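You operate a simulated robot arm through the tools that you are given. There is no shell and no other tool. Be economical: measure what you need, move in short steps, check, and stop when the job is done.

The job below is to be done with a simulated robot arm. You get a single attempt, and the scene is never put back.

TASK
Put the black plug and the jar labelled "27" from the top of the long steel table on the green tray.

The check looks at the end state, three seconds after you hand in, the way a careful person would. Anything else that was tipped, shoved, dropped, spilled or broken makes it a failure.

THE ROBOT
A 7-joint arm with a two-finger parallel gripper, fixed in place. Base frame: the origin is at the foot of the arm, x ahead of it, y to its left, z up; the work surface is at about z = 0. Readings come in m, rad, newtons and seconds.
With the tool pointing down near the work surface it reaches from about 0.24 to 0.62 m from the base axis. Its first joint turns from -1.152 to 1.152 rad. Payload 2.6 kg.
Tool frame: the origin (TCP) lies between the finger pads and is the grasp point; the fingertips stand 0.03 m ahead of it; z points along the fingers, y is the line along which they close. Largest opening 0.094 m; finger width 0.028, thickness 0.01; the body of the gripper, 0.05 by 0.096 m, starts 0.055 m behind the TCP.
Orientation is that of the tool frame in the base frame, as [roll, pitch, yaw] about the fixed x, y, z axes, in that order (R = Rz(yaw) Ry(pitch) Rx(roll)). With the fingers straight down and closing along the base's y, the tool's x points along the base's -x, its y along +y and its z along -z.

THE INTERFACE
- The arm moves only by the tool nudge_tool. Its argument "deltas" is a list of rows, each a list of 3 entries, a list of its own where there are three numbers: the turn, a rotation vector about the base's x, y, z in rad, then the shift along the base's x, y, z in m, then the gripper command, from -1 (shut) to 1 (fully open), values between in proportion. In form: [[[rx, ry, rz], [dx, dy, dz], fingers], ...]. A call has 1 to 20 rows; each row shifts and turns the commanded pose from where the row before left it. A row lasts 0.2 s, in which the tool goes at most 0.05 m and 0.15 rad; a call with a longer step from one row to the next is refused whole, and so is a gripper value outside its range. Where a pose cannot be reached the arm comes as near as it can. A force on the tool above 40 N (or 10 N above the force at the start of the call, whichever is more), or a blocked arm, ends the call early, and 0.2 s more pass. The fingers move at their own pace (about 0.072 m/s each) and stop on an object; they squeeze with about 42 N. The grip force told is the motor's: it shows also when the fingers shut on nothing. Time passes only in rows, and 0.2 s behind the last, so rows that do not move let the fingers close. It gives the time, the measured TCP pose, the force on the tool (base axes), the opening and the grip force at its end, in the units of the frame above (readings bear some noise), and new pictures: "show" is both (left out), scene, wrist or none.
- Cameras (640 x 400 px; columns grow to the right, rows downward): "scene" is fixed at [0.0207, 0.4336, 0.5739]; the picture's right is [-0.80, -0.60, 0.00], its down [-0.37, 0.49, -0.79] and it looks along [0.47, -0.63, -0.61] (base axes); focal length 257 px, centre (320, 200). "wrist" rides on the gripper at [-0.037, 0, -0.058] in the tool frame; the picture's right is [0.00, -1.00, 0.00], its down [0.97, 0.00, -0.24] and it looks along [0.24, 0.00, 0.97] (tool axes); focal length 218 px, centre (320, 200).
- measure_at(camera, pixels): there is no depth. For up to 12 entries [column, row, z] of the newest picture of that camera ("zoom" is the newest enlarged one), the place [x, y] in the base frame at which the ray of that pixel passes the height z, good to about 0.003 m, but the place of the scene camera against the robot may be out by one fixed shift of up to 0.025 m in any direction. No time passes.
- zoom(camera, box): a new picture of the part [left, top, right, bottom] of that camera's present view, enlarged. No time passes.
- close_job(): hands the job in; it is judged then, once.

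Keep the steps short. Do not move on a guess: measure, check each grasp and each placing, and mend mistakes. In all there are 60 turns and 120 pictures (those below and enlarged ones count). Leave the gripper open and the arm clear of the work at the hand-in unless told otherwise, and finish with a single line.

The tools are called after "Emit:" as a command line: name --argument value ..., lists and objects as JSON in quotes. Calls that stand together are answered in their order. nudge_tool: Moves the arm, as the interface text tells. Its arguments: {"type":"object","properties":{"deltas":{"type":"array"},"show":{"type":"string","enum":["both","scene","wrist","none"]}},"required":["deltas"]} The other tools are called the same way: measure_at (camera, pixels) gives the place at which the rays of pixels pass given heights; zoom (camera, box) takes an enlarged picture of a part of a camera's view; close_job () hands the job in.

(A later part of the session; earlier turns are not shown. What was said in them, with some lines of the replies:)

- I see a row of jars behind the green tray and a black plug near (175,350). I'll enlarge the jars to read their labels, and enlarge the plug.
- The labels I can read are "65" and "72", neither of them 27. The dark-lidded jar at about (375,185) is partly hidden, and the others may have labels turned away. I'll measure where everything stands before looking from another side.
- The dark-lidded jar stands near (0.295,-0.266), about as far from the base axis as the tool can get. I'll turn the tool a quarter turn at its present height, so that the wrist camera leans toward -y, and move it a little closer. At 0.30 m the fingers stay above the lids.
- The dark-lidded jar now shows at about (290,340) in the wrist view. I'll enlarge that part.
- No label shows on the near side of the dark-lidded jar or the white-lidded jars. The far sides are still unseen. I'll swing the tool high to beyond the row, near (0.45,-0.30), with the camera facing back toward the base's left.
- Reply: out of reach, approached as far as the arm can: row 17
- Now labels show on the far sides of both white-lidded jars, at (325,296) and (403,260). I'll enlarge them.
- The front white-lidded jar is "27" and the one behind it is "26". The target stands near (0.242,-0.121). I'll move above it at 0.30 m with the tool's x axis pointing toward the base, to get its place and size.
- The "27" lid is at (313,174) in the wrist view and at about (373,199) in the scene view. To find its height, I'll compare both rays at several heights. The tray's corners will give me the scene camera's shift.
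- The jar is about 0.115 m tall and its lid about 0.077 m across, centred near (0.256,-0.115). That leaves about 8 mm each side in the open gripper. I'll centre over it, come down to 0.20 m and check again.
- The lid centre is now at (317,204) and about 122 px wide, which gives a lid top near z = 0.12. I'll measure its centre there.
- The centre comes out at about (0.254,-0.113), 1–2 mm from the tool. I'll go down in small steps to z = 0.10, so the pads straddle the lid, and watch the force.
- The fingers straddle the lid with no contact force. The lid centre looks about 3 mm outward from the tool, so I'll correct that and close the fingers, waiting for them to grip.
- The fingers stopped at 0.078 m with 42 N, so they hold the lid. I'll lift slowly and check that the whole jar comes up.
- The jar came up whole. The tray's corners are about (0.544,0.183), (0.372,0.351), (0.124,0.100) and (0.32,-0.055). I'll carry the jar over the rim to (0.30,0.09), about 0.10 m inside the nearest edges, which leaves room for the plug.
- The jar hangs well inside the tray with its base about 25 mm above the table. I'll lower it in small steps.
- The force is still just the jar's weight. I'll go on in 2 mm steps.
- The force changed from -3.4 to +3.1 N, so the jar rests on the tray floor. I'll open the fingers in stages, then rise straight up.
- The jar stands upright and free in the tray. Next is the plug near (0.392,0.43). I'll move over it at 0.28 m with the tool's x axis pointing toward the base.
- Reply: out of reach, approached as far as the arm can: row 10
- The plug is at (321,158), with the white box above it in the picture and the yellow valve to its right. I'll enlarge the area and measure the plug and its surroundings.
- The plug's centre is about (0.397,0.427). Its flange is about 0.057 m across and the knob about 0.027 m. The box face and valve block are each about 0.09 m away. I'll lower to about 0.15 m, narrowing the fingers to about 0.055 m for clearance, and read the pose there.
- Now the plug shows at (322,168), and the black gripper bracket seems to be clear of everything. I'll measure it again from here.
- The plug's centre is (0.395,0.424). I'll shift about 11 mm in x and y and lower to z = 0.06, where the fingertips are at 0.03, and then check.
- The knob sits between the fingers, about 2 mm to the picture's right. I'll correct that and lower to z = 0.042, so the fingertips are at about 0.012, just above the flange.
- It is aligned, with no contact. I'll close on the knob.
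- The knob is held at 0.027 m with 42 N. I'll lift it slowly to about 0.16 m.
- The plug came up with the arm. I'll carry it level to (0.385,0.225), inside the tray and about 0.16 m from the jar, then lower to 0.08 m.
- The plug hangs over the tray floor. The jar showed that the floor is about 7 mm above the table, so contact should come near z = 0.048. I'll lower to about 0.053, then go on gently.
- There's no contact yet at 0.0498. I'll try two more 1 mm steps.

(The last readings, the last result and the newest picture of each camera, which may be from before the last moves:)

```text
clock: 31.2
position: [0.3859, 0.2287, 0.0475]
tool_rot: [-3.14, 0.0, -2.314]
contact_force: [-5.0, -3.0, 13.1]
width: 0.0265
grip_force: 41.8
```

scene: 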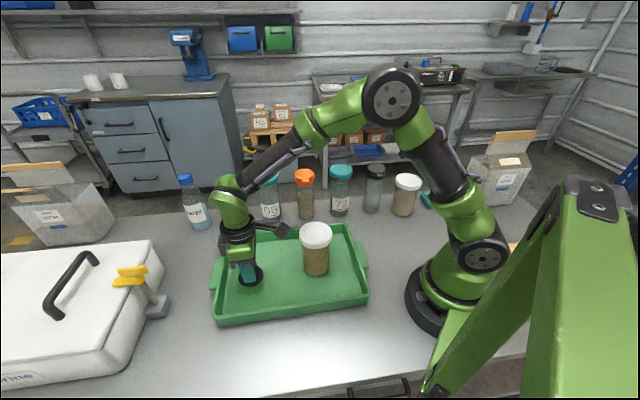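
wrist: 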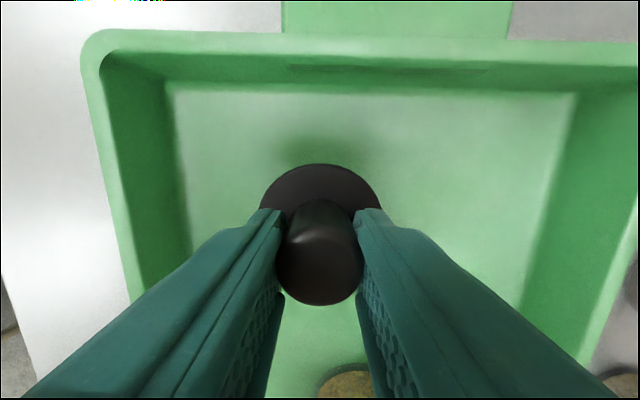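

The force rose to 13 N, so the plug is on the tray floor. I'll ease up 1 mm, open partway, then rise straight up.

Emit:
nudge_tool --deltas '[[[0, 0, 0], [0, 0, 0.001], -1], [[0, 0, 0], [0, 0, 0], 0], [[0, 0, 0], [0, 0, 0], 0.2], [[0, 0, 0], [0, 0, 0], 0.2], [[0, 0, 0], [0, 0, 0.02], 0.2], [[0, 0, 0], [0, 0, 0.03], 0.2], [[0, 0, 0], [0, 0, 0.04], 0.5], [[0, 0, 0], [0, 0, 0.04], 1], [[0, 0, 0], [0, 0, 0.04], 1], [[0, 0, 0], [0, 0, 0.04], 1]]'

```text
clock: 33.4
position: [0.3865, 0.2285, 0.2579]
tool_rot: [-3.14, -0.002, -2.314]
contact_force: [-0.1, 0.1, -0.3]
width: 0.0938
grip_force: 0.0
```

scene: 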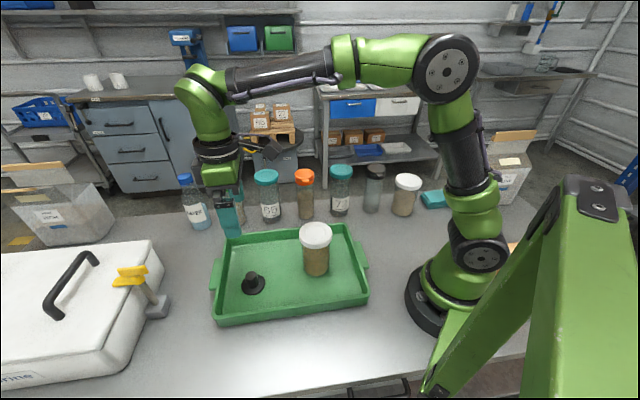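
wrist: 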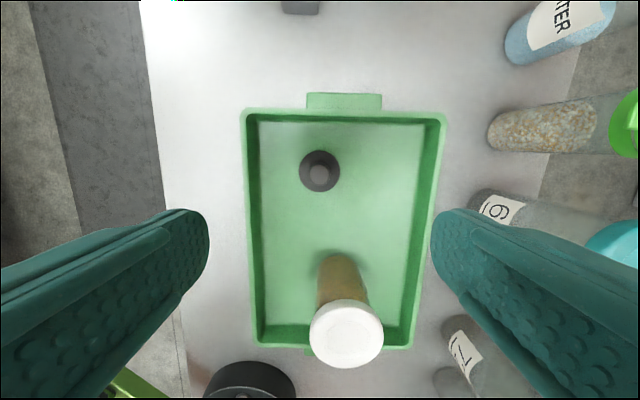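

The plug and jar "27" both stand upright in the tray. The other items are where they were, and the open gripper is well above everything. I'm handing in.

Emit:
close_job

```text
The job is handed in.
```

The black plug and the jar labelled "27" are on the green tray, both upright, with nothing else disturbed and the gripper open and clear.
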